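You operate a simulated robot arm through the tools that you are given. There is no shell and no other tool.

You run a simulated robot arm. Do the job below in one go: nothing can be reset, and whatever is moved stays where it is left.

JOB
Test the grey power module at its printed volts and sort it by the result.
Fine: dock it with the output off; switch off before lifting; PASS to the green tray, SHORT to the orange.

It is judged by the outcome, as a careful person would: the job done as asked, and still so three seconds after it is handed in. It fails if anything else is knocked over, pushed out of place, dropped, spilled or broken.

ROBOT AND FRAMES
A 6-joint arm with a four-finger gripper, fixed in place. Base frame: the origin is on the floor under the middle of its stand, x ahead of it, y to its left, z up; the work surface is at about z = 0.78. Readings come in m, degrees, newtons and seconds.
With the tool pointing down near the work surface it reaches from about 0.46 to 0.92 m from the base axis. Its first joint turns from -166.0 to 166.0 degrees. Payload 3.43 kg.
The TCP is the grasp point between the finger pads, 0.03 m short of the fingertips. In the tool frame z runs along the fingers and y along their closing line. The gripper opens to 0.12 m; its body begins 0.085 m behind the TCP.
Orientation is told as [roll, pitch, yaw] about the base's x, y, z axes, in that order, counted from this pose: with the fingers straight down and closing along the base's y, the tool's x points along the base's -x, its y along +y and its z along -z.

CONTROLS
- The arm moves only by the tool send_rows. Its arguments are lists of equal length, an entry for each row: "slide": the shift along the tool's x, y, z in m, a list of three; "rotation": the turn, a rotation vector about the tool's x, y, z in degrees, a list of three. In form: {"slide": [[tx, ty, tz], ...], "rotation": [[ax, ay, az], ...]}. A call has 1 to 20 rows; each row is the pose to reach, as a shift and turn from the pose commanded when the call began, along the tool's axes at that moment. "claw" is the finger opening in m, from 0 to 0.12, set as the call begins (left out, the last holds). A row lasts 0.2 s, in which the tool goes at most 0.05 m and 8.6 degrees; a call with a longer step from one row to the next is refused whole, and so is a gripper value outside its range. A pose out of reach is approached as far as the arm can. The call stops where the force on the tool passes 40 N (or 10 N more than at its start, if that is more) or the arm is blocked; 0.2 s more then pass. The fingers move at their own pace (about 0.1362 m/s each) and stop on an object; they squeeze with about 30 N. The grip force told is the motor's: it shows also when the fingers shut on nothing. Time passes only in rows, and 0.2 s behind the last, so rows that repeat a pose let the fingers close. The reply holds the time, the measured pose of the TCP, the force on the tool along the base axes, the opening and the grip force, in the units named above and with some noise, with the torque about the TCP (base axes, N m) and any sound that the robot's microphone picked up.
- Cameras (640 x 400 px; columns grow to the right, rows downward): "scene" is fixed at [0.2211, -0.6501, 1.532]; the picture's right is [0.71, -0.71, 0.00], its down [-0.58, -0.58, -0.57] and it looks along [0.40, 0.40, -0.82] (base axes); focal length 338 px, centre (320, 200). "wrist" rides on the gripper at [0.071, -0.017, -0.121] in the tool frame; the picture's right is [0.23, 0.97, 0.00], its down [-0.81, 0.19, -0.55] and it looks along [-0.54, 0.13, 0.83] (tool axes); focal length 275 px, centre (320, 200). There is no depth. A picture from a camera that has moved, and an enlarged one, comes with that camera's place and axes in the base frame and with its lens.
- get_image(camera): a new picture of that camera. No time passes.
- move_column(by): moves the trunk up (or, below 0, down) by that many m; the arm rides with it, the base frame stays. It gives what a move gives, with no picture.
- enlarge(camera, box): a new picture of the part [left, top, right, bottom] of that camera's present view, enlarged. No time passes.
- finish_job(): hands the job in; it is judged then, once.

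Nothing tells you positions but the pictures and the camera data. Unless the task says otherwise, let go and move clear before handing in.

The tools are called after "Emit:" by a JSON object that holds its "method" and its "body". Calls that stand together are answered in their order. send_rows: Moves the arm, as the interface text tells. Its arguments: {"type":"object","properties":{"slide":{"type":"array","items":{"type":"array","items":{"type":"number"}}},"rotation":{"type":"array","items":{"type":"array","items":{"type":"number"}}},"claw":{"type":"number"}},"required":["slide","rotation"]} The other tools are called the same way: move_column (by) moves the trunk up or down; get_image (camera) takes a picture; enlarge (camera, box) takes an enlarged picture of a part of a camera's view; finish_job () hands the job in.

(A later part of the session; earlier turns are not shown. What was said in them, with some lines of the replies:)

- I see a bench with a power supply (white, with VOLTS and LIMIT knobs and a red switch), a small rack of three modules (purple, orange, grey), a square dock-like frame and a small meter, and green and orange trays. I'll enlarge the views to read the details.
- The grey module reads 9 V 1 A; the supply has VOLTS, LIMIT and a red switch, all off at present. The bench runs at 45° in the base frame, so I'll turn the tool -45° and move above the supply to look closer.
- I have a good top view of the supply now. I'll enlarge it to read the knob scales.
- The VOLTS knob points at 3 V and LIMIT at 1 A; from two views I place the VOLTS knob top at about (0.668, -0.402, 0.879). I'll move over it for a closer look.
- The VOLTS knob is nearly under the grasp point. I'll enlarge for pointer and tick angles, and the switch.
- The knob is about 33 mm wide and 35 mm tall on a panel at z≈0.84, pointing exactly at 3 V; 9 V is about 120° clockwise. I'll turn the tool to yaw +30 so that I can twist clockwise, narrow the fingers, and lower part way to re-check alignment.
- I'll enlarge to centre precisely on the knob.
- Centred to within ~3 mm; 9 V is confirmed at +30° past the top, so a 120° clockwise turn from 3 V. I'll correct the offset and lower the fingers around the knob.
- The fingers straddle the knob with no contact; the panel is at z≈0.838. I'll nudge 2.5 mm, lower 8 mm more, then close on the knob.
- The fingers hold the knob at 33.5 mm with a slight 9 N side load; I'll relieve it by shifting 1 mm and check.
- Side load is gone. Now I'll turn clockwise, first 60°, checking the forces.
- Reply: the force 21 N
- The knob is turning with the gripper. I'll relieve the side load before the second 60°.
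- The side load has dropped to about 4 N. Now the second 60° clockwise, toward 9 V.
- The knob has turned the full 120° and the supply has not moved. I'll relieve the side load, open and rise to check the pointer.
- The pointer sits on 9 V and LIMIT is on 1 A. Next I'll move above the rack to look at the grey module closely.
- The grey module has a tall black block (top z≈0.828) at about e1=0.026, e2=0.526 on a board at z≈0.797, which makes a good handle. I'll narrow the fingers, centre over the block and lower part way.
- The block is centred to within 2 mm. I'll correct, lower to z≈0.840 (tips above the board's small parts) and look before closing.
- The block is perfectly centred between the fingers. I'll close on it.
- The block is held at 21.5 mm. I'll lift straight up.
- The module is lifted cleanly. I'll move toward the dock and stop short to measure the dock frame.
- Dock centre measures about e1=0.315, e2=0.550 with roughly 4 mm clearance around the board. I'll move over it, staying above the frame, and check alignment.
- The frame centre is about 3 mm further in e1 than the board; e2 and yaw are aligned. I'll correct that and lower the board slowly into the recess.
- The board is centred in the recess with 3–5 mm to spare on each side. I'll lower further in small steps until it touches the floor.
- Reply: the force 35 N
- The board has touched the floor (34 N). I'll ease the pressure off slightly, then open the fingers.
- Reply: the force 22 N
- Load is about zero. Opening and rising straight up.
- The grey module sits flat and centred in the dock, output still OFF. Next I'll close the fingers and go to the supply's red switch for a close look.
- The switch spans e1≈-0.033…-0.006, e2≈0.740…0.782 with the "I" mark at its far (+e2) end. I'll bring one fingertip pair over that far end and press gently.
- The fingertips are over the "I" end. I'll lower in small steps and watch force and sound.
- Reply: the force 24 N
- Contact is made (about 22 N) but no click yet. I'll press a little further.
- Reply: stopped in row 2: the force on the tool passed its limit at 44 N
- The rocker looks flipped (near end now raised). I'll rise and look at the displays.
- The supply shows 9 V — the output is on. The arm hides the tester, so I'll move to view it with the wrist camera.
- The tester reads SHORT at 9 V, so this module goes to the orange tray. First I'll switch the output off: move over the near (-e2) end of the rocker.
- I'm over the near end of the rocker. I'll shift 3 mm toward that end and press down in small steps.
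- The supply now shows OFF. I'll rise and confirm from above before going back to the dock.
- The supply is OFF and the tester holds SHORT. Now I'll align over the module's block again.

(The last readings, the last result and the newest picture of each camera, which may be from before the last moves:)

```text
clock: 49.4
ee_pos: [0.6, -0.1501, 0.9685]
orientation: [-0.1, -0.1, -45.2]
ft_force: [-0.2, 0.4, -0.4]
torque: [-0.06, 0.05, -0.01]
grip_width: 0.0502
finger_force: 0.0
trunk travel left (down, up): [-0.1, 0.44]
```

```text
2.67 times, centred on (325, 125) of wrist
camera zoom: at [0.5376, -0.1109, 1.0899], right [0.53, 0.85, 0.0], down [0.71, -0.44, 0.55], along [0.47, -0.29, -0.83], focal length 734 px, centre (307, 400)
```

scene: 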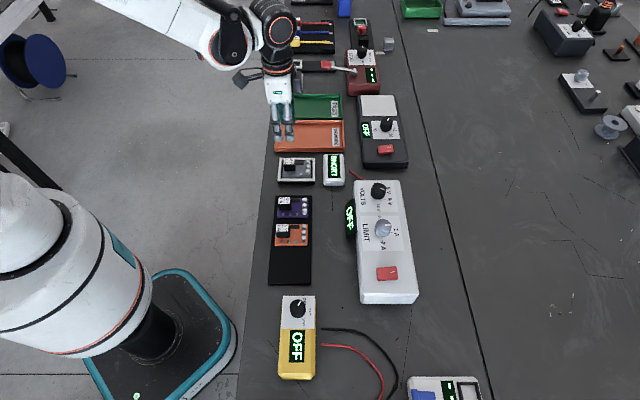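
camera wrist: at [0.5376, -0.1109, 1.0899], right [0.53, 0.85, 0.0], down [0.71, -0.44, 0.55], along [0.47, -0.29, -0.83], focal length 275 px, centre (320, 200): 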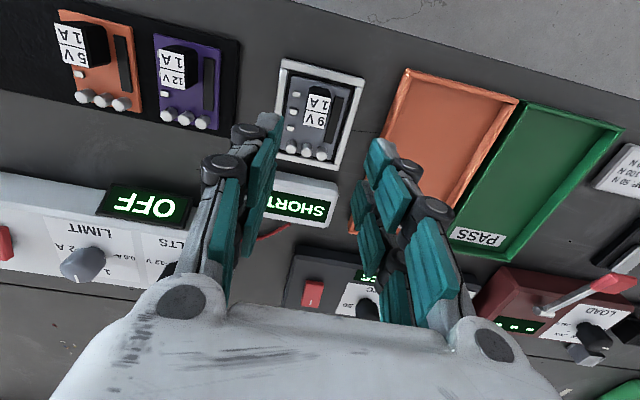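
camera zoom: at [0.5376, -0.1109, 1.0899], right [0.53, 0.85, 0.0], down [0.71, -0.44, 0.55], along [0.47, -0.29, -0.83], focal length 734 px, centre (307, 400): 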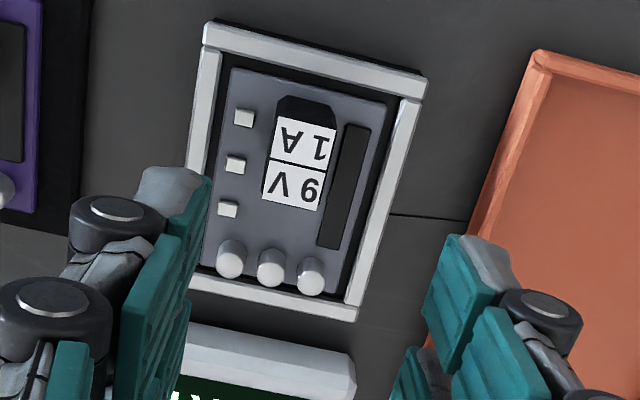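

Emit:
{"method": "send_rows", "body": {"slide": [[-0.0021, -0.0025, 0.03], [-0.0021, -0.0025, 0.06], [-0.0021, -0.0025, 0.085], [-0.0021, -0.0025, 0.105], [-0.0021, -0.0025, 0.118], [-0.0021, -0.0025, 0.126], [-0.0021, -0.0025, 0.126]], "rotation": [[0, 0, 0], [0, 0, 0], [0, 0, 0], [0, 0, 0], [0, 0, 0], [0, 0, 0], [0, 0, 0]]}}

Emit:
{"method": "enlarge", "body": {"camera": "wrist", "box": [240, 90, 410, 250]}}

Emit:
{"method": "enlarge", "body": {"camera": "scene", "box": [265, 130, 355, 200]}}

```text
clock: 51.0
ee_pos: [0.5964, -0.1546, 0.844]
orientation: [0.0, -0.1, -45.0]
ft_force: [0.3, -0.4, 0.0]
torque: [0.0, -0.01, 0.02]
grip_width: 0.0499
finger_force: 0.1
trunk travel left (down, up): [-0.1, 0.44]
```

```text
2.50 times, centred on (325, 170) of wrist
camera zoom: at [0.5354, -0.1161, 0.9654], right [0.53, 0.85, 0.0], down [0.71, -0.44, 0.55], along [0.47, -0.29, -0.83], focal length 688 px, centre (308, 275)
```

zoom: 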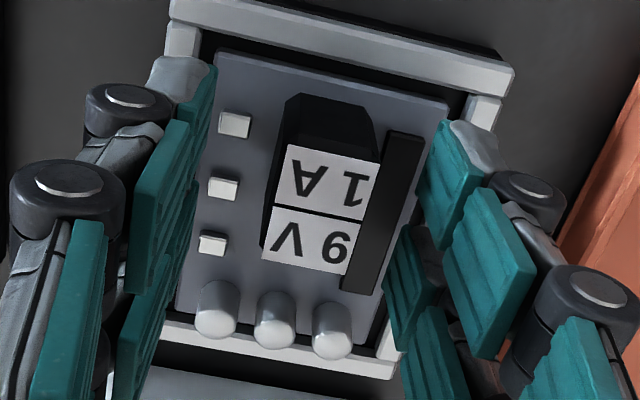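

```text
5.71 times, centred on (310, 165) of scene
camera zoom: at [0.2211, -0.6501, 1.532], right [0.71, -0.71, 0.0], down [-0.58, -0.58, -0.57], along [0.4, 0.4, -0.82], focal length 1929 px, centre (377, 400)
```

zoom: 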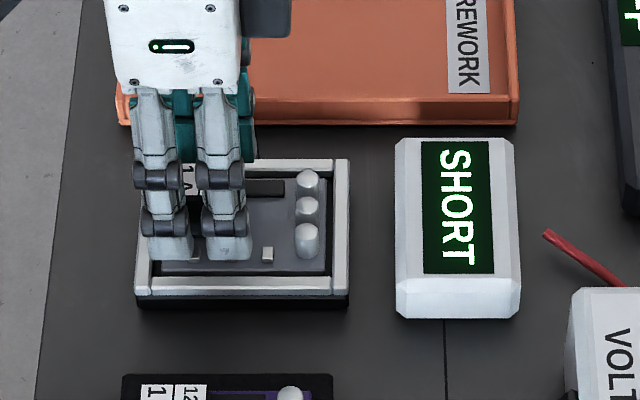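

Emit:
{"method": "send_rows", "body": {"slide": [[0.0006, 0.0025, 0], [0.0006, 0.0025, 0]], "rotation": [[0, 0, 0], [0, 0, 0]]}}

Emit:
{"method": "send_rows", "body": {"slide": [[0, 0, 0], [0, 0, 0], [0, 0, 0], [0, 0, 0]], "rotation": [[0, 0, 0], [0, 0, 0], [0, 0, 0], [0, 0, 0]], "claw": 0.01}}

Emit:
{"method": "enlarge", "body": {"camera": "wrist", "box": [240, 90, 410, 250]}}

```text
clock: 51.6
ee_pos: [0.5984, -0.1552, 0.8442]
orientation: [0.0, -0.1, -44.9]
ft_force: [-1.4, 0.4, 0.0]
torque: [0.0, -0.02, 0.0]
grip_width: 0.0502
finger_force: 0.0
trunk travel left (down, up): [-0.1, 0.44]
```

```text
clock: 52.6
ee_pos: [0.5976, -0.1534, 0.8442]
orientation: [0.0, -0.1, -45.0]
ft_force: [1.2, -0.1, 1.0]
torque: [0.06, 0.02, 0.03]
grip_width: 0.0214
finger_force: 30.3
trunk travel left (down, up): [-0.1, 0.44]
```

```text
2.50 times, centred on (325, 170) of wrist
camera zoom: at [0.5363, -0.1147, 0.9657], right [0.53, 0.85, 0.0], down [0.71, -0.44, 0.55], along [0.47, -0.29, -0.83], focal length 688 px, centre (308, 275)
```

zoom: 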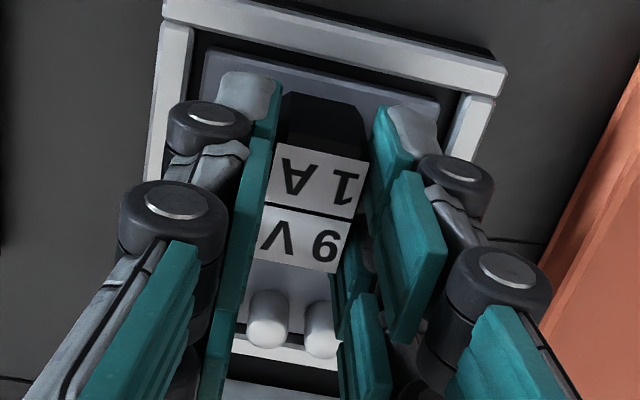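

The block is gripped at 21.4 mm and the supply is off. Lifting straight up.

Emit:
{"method": "send_rows", "body": {"slide": [[0, 0, -0.005], [0, 0, -0.015], [0, 0, -0.03], [0, 0, -0.05], [0, 0, -0.075], [0, 0, -0.1], [0, 0, -0.11], [0, 0, -0.11]], "rotation": [[0, 0, 0], [0, 0, 0], [0, 0, 0], [0, 0, 0], [0, 0, 0], [0, 0, 0], [0, 0, 0], [0, 0, 0]]}}

Emit:
{"method": "get_image", "body": {"camera": "wrist"}}

Emit:
{"method": "get_image", "body": {"camera": "scene"}}

Emit:
{"method": "enlarge", "body": {"camera": "wrist", "box": [360, 60, 560, 240]}}

```text
clock: 54.4
ee_pos: [0.5967, -0.1537, 0.954]
orientation: [0.0, -0.2, -44.9]
ft_force: [0.4, -0.9, -0.3]
torque: [0.01, 0.0, -0.02]
grip_width: 0.0213
finger_force: 29.6
trunk travel left (down, up): [-0.1, 0.44]
```

```text
taken
camera wrist: at [0.5354, -0.1146, 1.0755], right [0.53, 0.85, 0.0], down [0.71, -0.44, 0.55], along [0.47, -0.29, -0.83], focal length 275 px, centre (320, 200)
```

wrist: 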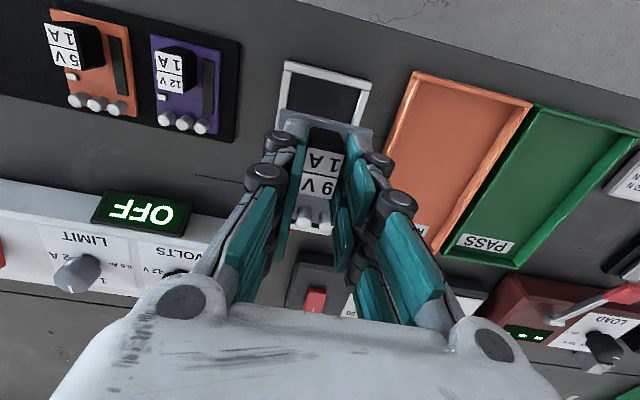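

```text
taken
```

scene: 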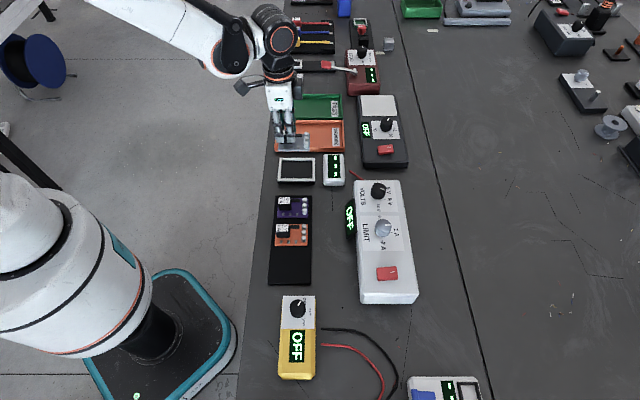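

```text
2.22 times, centred on (460, 150) of wrist
camera zoom: at [0.5354, -0.1146, 1.0755], right [0.53, 0.85, 0.0], down [0.71, -0.44, 0.55], along [0.47, -0.29, -0.83], focal length 612 px, centre (9, 311)
```

zoom: 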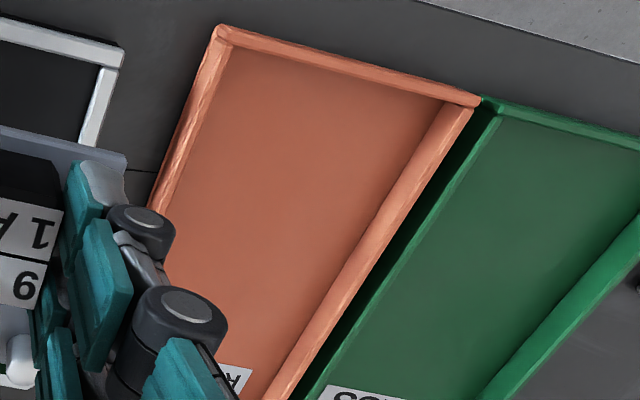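

The module is up and the dock is empty. The orange tray spans about e1 0.390–0.512, e2 0.483–0.686; I'll move over its centre.

Emit:
{"method": "send_rows", "body": {"slide": [[-0.006, 0.034, 0], [-0.012, 0.068, 0], [-0.018, 0.102, 0], [-0.0245, 0.1365, 0], [-0.0245, 0.1365, 0.03], [-0.0245, 0.1365, 0.06], [-0.0245, 0.1365, 0.07], [-0.0245, 0.1365, 0.07]], "rotation": [[0, 0, 0], [0, 0, 0], [0, 0, 0], [0, 0, 0], [0, 0, 0], [0, 0, 0], [0, 0, 0], [0, 0, 0]]}}

Emit:
{"method": "get_image", "body": {"camera": "wrist"}}

Emit:
{"method": "enlarge", "body": {"camera": "scene", "box": [260, 85, 360, 165]}}

```text
clock: 56.2
ee_pos: [0.7097, -0.0744, 0.8856]
orientation: [0.0, -0.1, -45.0]
ft_force: [0.6, -0.9, -1.0]
torque: [-0.04, -0.03, 0.01]
grip_width: 0.0214
finger_force: 30.2
trunk travel left (down, up): [-0.1, 0.44]
```

```text
taken
camera wrist: at [0.6483, -0.0351, 1.0062], right [0.53, 0.85, 0.0], down [0.71, -0.44, 0.55], along [0.47, -0.29, -0.83], focal length 275 px, centre (320, 200)
```

wrist: 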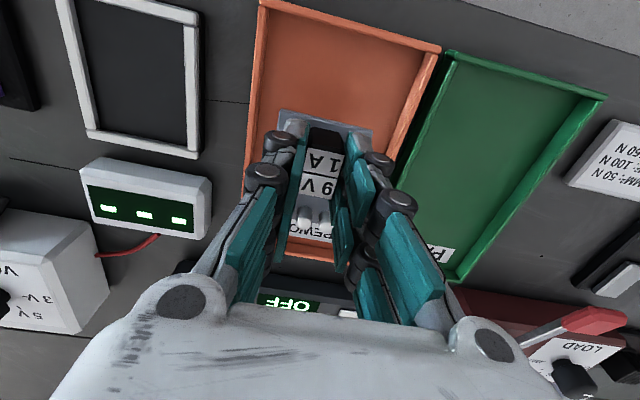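

```text
5.00 times, centred on (310, 125) of scene
camera zoom: at [0.2211, -0.6501, 1.532], right [0.71, -0.71, 0.0], down [-0.58, -0.58, -0.57], along [0.4, 0.4, -0.82], focal length 1688 px, centre (370, 575)
```

zoom: 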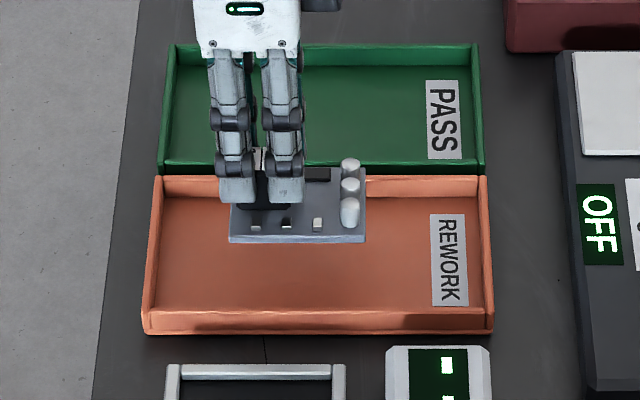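

The board is inside the orange tray's outline with about 20 mm margin each side. I'll lower it toward the tray floor.

Emit:
{"method": "send_rows", "body": {"slide": [[0, 0.003, 0.012], [0, 0.003, 0.024], [0, 0.003, 0.034], [0, 0.003, 0.04], [0, 0.003, 0.04]], "rotation": [[0, 0, 0], [0, 0, 0], [0, 0, 0], [0, 0, 0], [0, 0, 0]]}}

Emit:
{"method": "enlarge", "body": {"camera": "scene", "box": [260, 85, 360, 165]}}

Emit:
{"method": "get_image", "body": {"camera": "wrist"}}

```text
clock: 57.4
ee_pos: [0.7131, -0.0731, 0.8441]
orientation: [0.0, -0.1, -45.0]
ft_force: [-0.2, -0.3, 0.0]
torque: [0.01, 0.04, -0.01]
grip_width: 0.0212
finger_force: 29.6
trunk travel left (down, up): [-0.1, 0.44]
```

```text
5.00 times, centred on (310, 125) of scene
camera zoom: at [0.2211, -0.6501, 1.532], right [0.71, -0.71, 0.0], down [-0.58, -0.58, -0.57], along [0.4, 0.4, -0.82], focal length 1688 px, centre (370, 575)
```

zoom: 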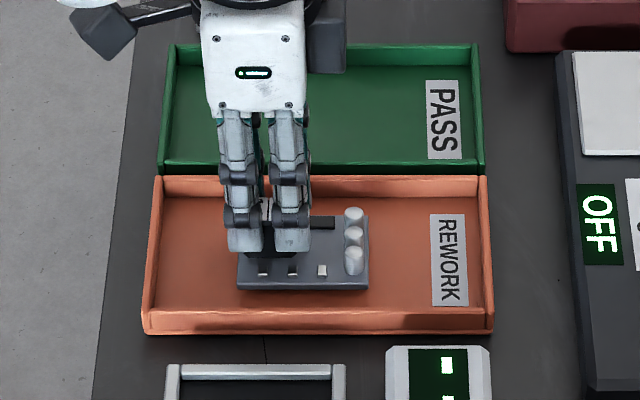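

```text
taken
camera wrist: at [0.6514, -0.0346, 0.9651], right [0.53, 0.85, 0.0], down [0.71, -0.44, 0.55], along [0.47, -0.29, -0.83], focal length 275 px, centre (320, 200)
```

wrist: 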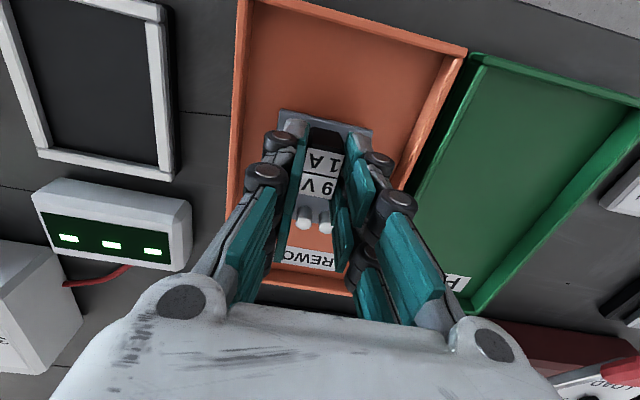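

Emit:
{"method": "send_rows", "body": {"slide": [[0, 0, 0.0015], [0, 0, 0.003], [0, 0, 0.0045], [0, 0, 0.006], [0, 0, 0.006]], "rotation": [[0, 0, 0], [0, 0, 0], [0, 0, 0], [0, 0, 0], [0, 0, 0]]}}

```text
clock: 58.6
ee_pos: [0.7121, -0.0726, 0.8371]
orientation: [0.0, -0.1, -45.0]
ft_force: [0.3, -0.3, -0.6]
torque: [0.04, 0.0, -0.02]
grip_width: 0.0214
finger_force: 30.4
trunk travel left (down, up): [-0.1, 0.44]
```

Emit:
{"method": "send_rows", "body": {"slide": [[0, 0, 0.001], [0, 0, 0.002], [0, 0, 0.002]], "rotation": [[0, 0, 0], [0, 0, 0], [0, 0, 0]]}}

```text
clock: 59.4
ee_pos: [0.7143, -0.0724, 0.8373]
orientation: [0.0, -0.2, -45.0]
ft_force: [0.1, -0.9, 9.4]
torque: [-0.05, -0.03, -0.04]
grip_width: 0.0215
finger_force: 30.1
trunk travel left (down, up): [-0.1, 0.44]
```

The board rests on the tray floor with a light touch (9 N). I'll open the fingers and rise straight up.

Emit:
{"method": "send_rows", "body": {"slide": [[0, 0, -0.0006], [0, 0, -0.0006]], "rotation": [[0, 0, 0], [0, 0, 0]]}}

Emit:
{"method": "send_rows", "body": {"slide": [[0, 0, 0], [0, 0, 0], [0, 0, -0.02], [0, 0, -0.05], [0, 0, -0.09], [0, 0, -0.14], [0, 0, -0.14]], "rotation": [[0, 0, 0], [0, 0, 0], [0, 0, 0], [0, 0, 0], [0, 0, 0], [0, 0, 0], [0, 0, 0]], "claw": 0.045}}

Emit:
{"method": "get_image", "body": {"camera": "wrist"}}

Emit:
{"method": "get_image", "body": {"camera": "scene"}}

Emit:
{"method": "enlarge", "body": {"camera": "scene", "box": [260, 85, 360, 195]}}

```text
clock: 60.0
ee_pos: [0.7122, -0.074, 0.8369]
orientation: [0.0, -0.1, -45.0]
ft_force: [-4.0, 1.8, 5.5]
torque: [0.01, 0.11, 0.02]
grip_width: 0.0216
finger_force: 30.1
trunk travel left (down, up): [-0.1, 0.44]
```

```text
clock: 61.6
ee_pos: [0.7129, -0.0731, 0.9742]
orientation: [0.1, -0.2, -45.0]
ft_force: [-0.2, 0.2, -0.1]
torque: [0.0, 0.01, 0.0]
grip_width: 0.045
finger_force: 0.1
trunk travel left (down, up): [-0.1, 0.44]
```

```text
taken
camera wrist: at [0.6511, -0.0334, 1.0966], right [0.53, 0.85, 0.0], down [0.71, -0.44, 0.55], along [0.47, -0.29, -0.83], focal length 275 px, centre (320, 200)
```

wrist: 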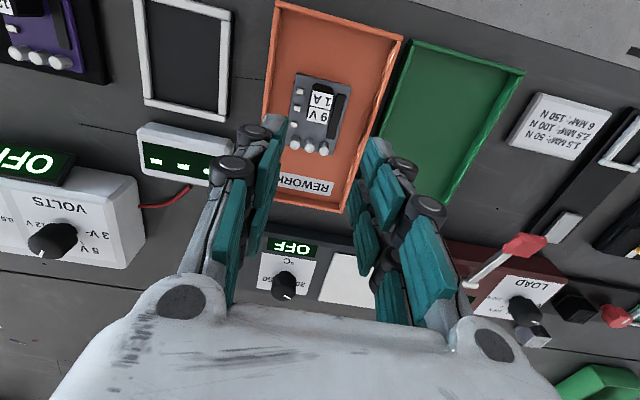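

```text
taken
```

scene: 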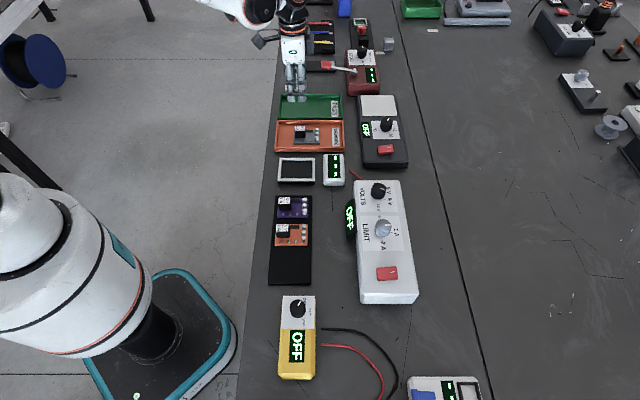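

```text
3.64 times, centred on (310, 140) of scene
camera zoom: at [0.2211, -0.6501, 1.532], right [0.71, -0.71, 0.0], down [-0.58, -0.58, -0.57], along [0.4, 0.4, -0.82], focal length 1228 px, centre (356, 418)
```

zoom: 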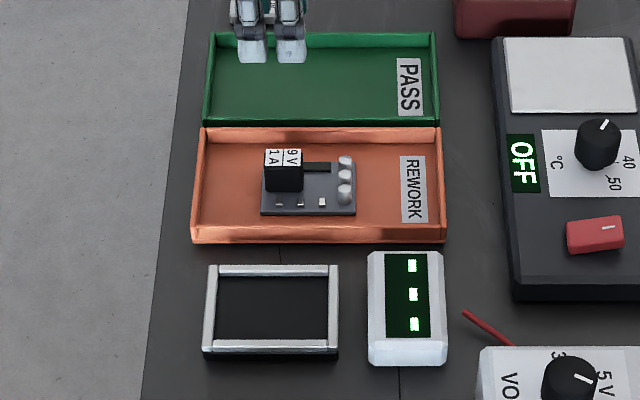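

The grey module lies flat in the orange (REWORK) tray, the supply shows OFF, the dock is empty and the other modules are undisturbed. I'll rise a little more to be well clear, then hand in.

Emit:
{"method": "send_rows", "body": {"slide": [[0, 0, -0.03], [0, 0, -0.06], [0, 0, -0.06]], "rotation": [[0, 0, 0], [0, 0, 0], [0, 0, 0]]}}

Emit:
{"method": "get_image", "body": {"camera": "scene"}}

```text
clock: 62.4
ee_pos: [0.714, -0.0736, 1.0358]
orientation: [-0.1, 0.0, -45.0]
ft_force: [0.0, -0.5, 0.7]
torque: [0.01, 0.03, -0.02]
grip_width: 0.0453
finger_force: 0.0
trunk travel left (down, up): [-0.1, 0.44]
```

```text
taken
```

scene: 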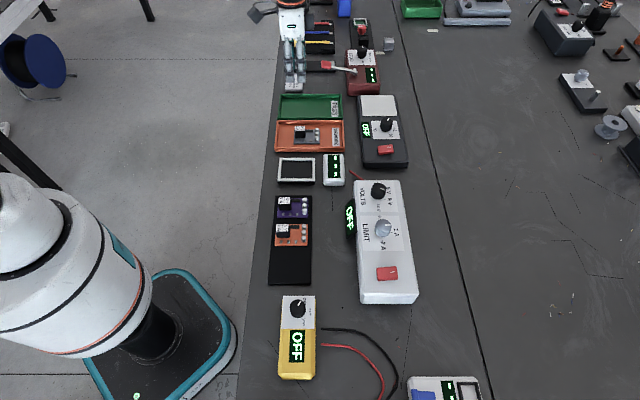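

The module rests in the orange tray, the output is off and the arm is clear, so I'm handing in the job.

Emit:
{"method": "finish_job", "body": {}}

```text
The job is handed in.
```

The grey module tested SHORT at its printed 9 V, so it is now in the orange (REWORK) tray.

- **Supply settings:** I turned the VOLTS knob from 3 V to 9 V with the output off. LIMIT was already on 1 A, matching the module's label, so I left it alone.
- **Test:** I docked the module with the output off and switched on. The supply showed 9 V and the tester read SHORT.
- **Sorting:** I switched off, and the supply showed OFF before I lifted the module. It lies flat in the orange tray with the gripper well clear.

The last picture shows the dock empty, the other two modules still in the rack and nothing else moved. The VOLTS knob is still on 9 V.
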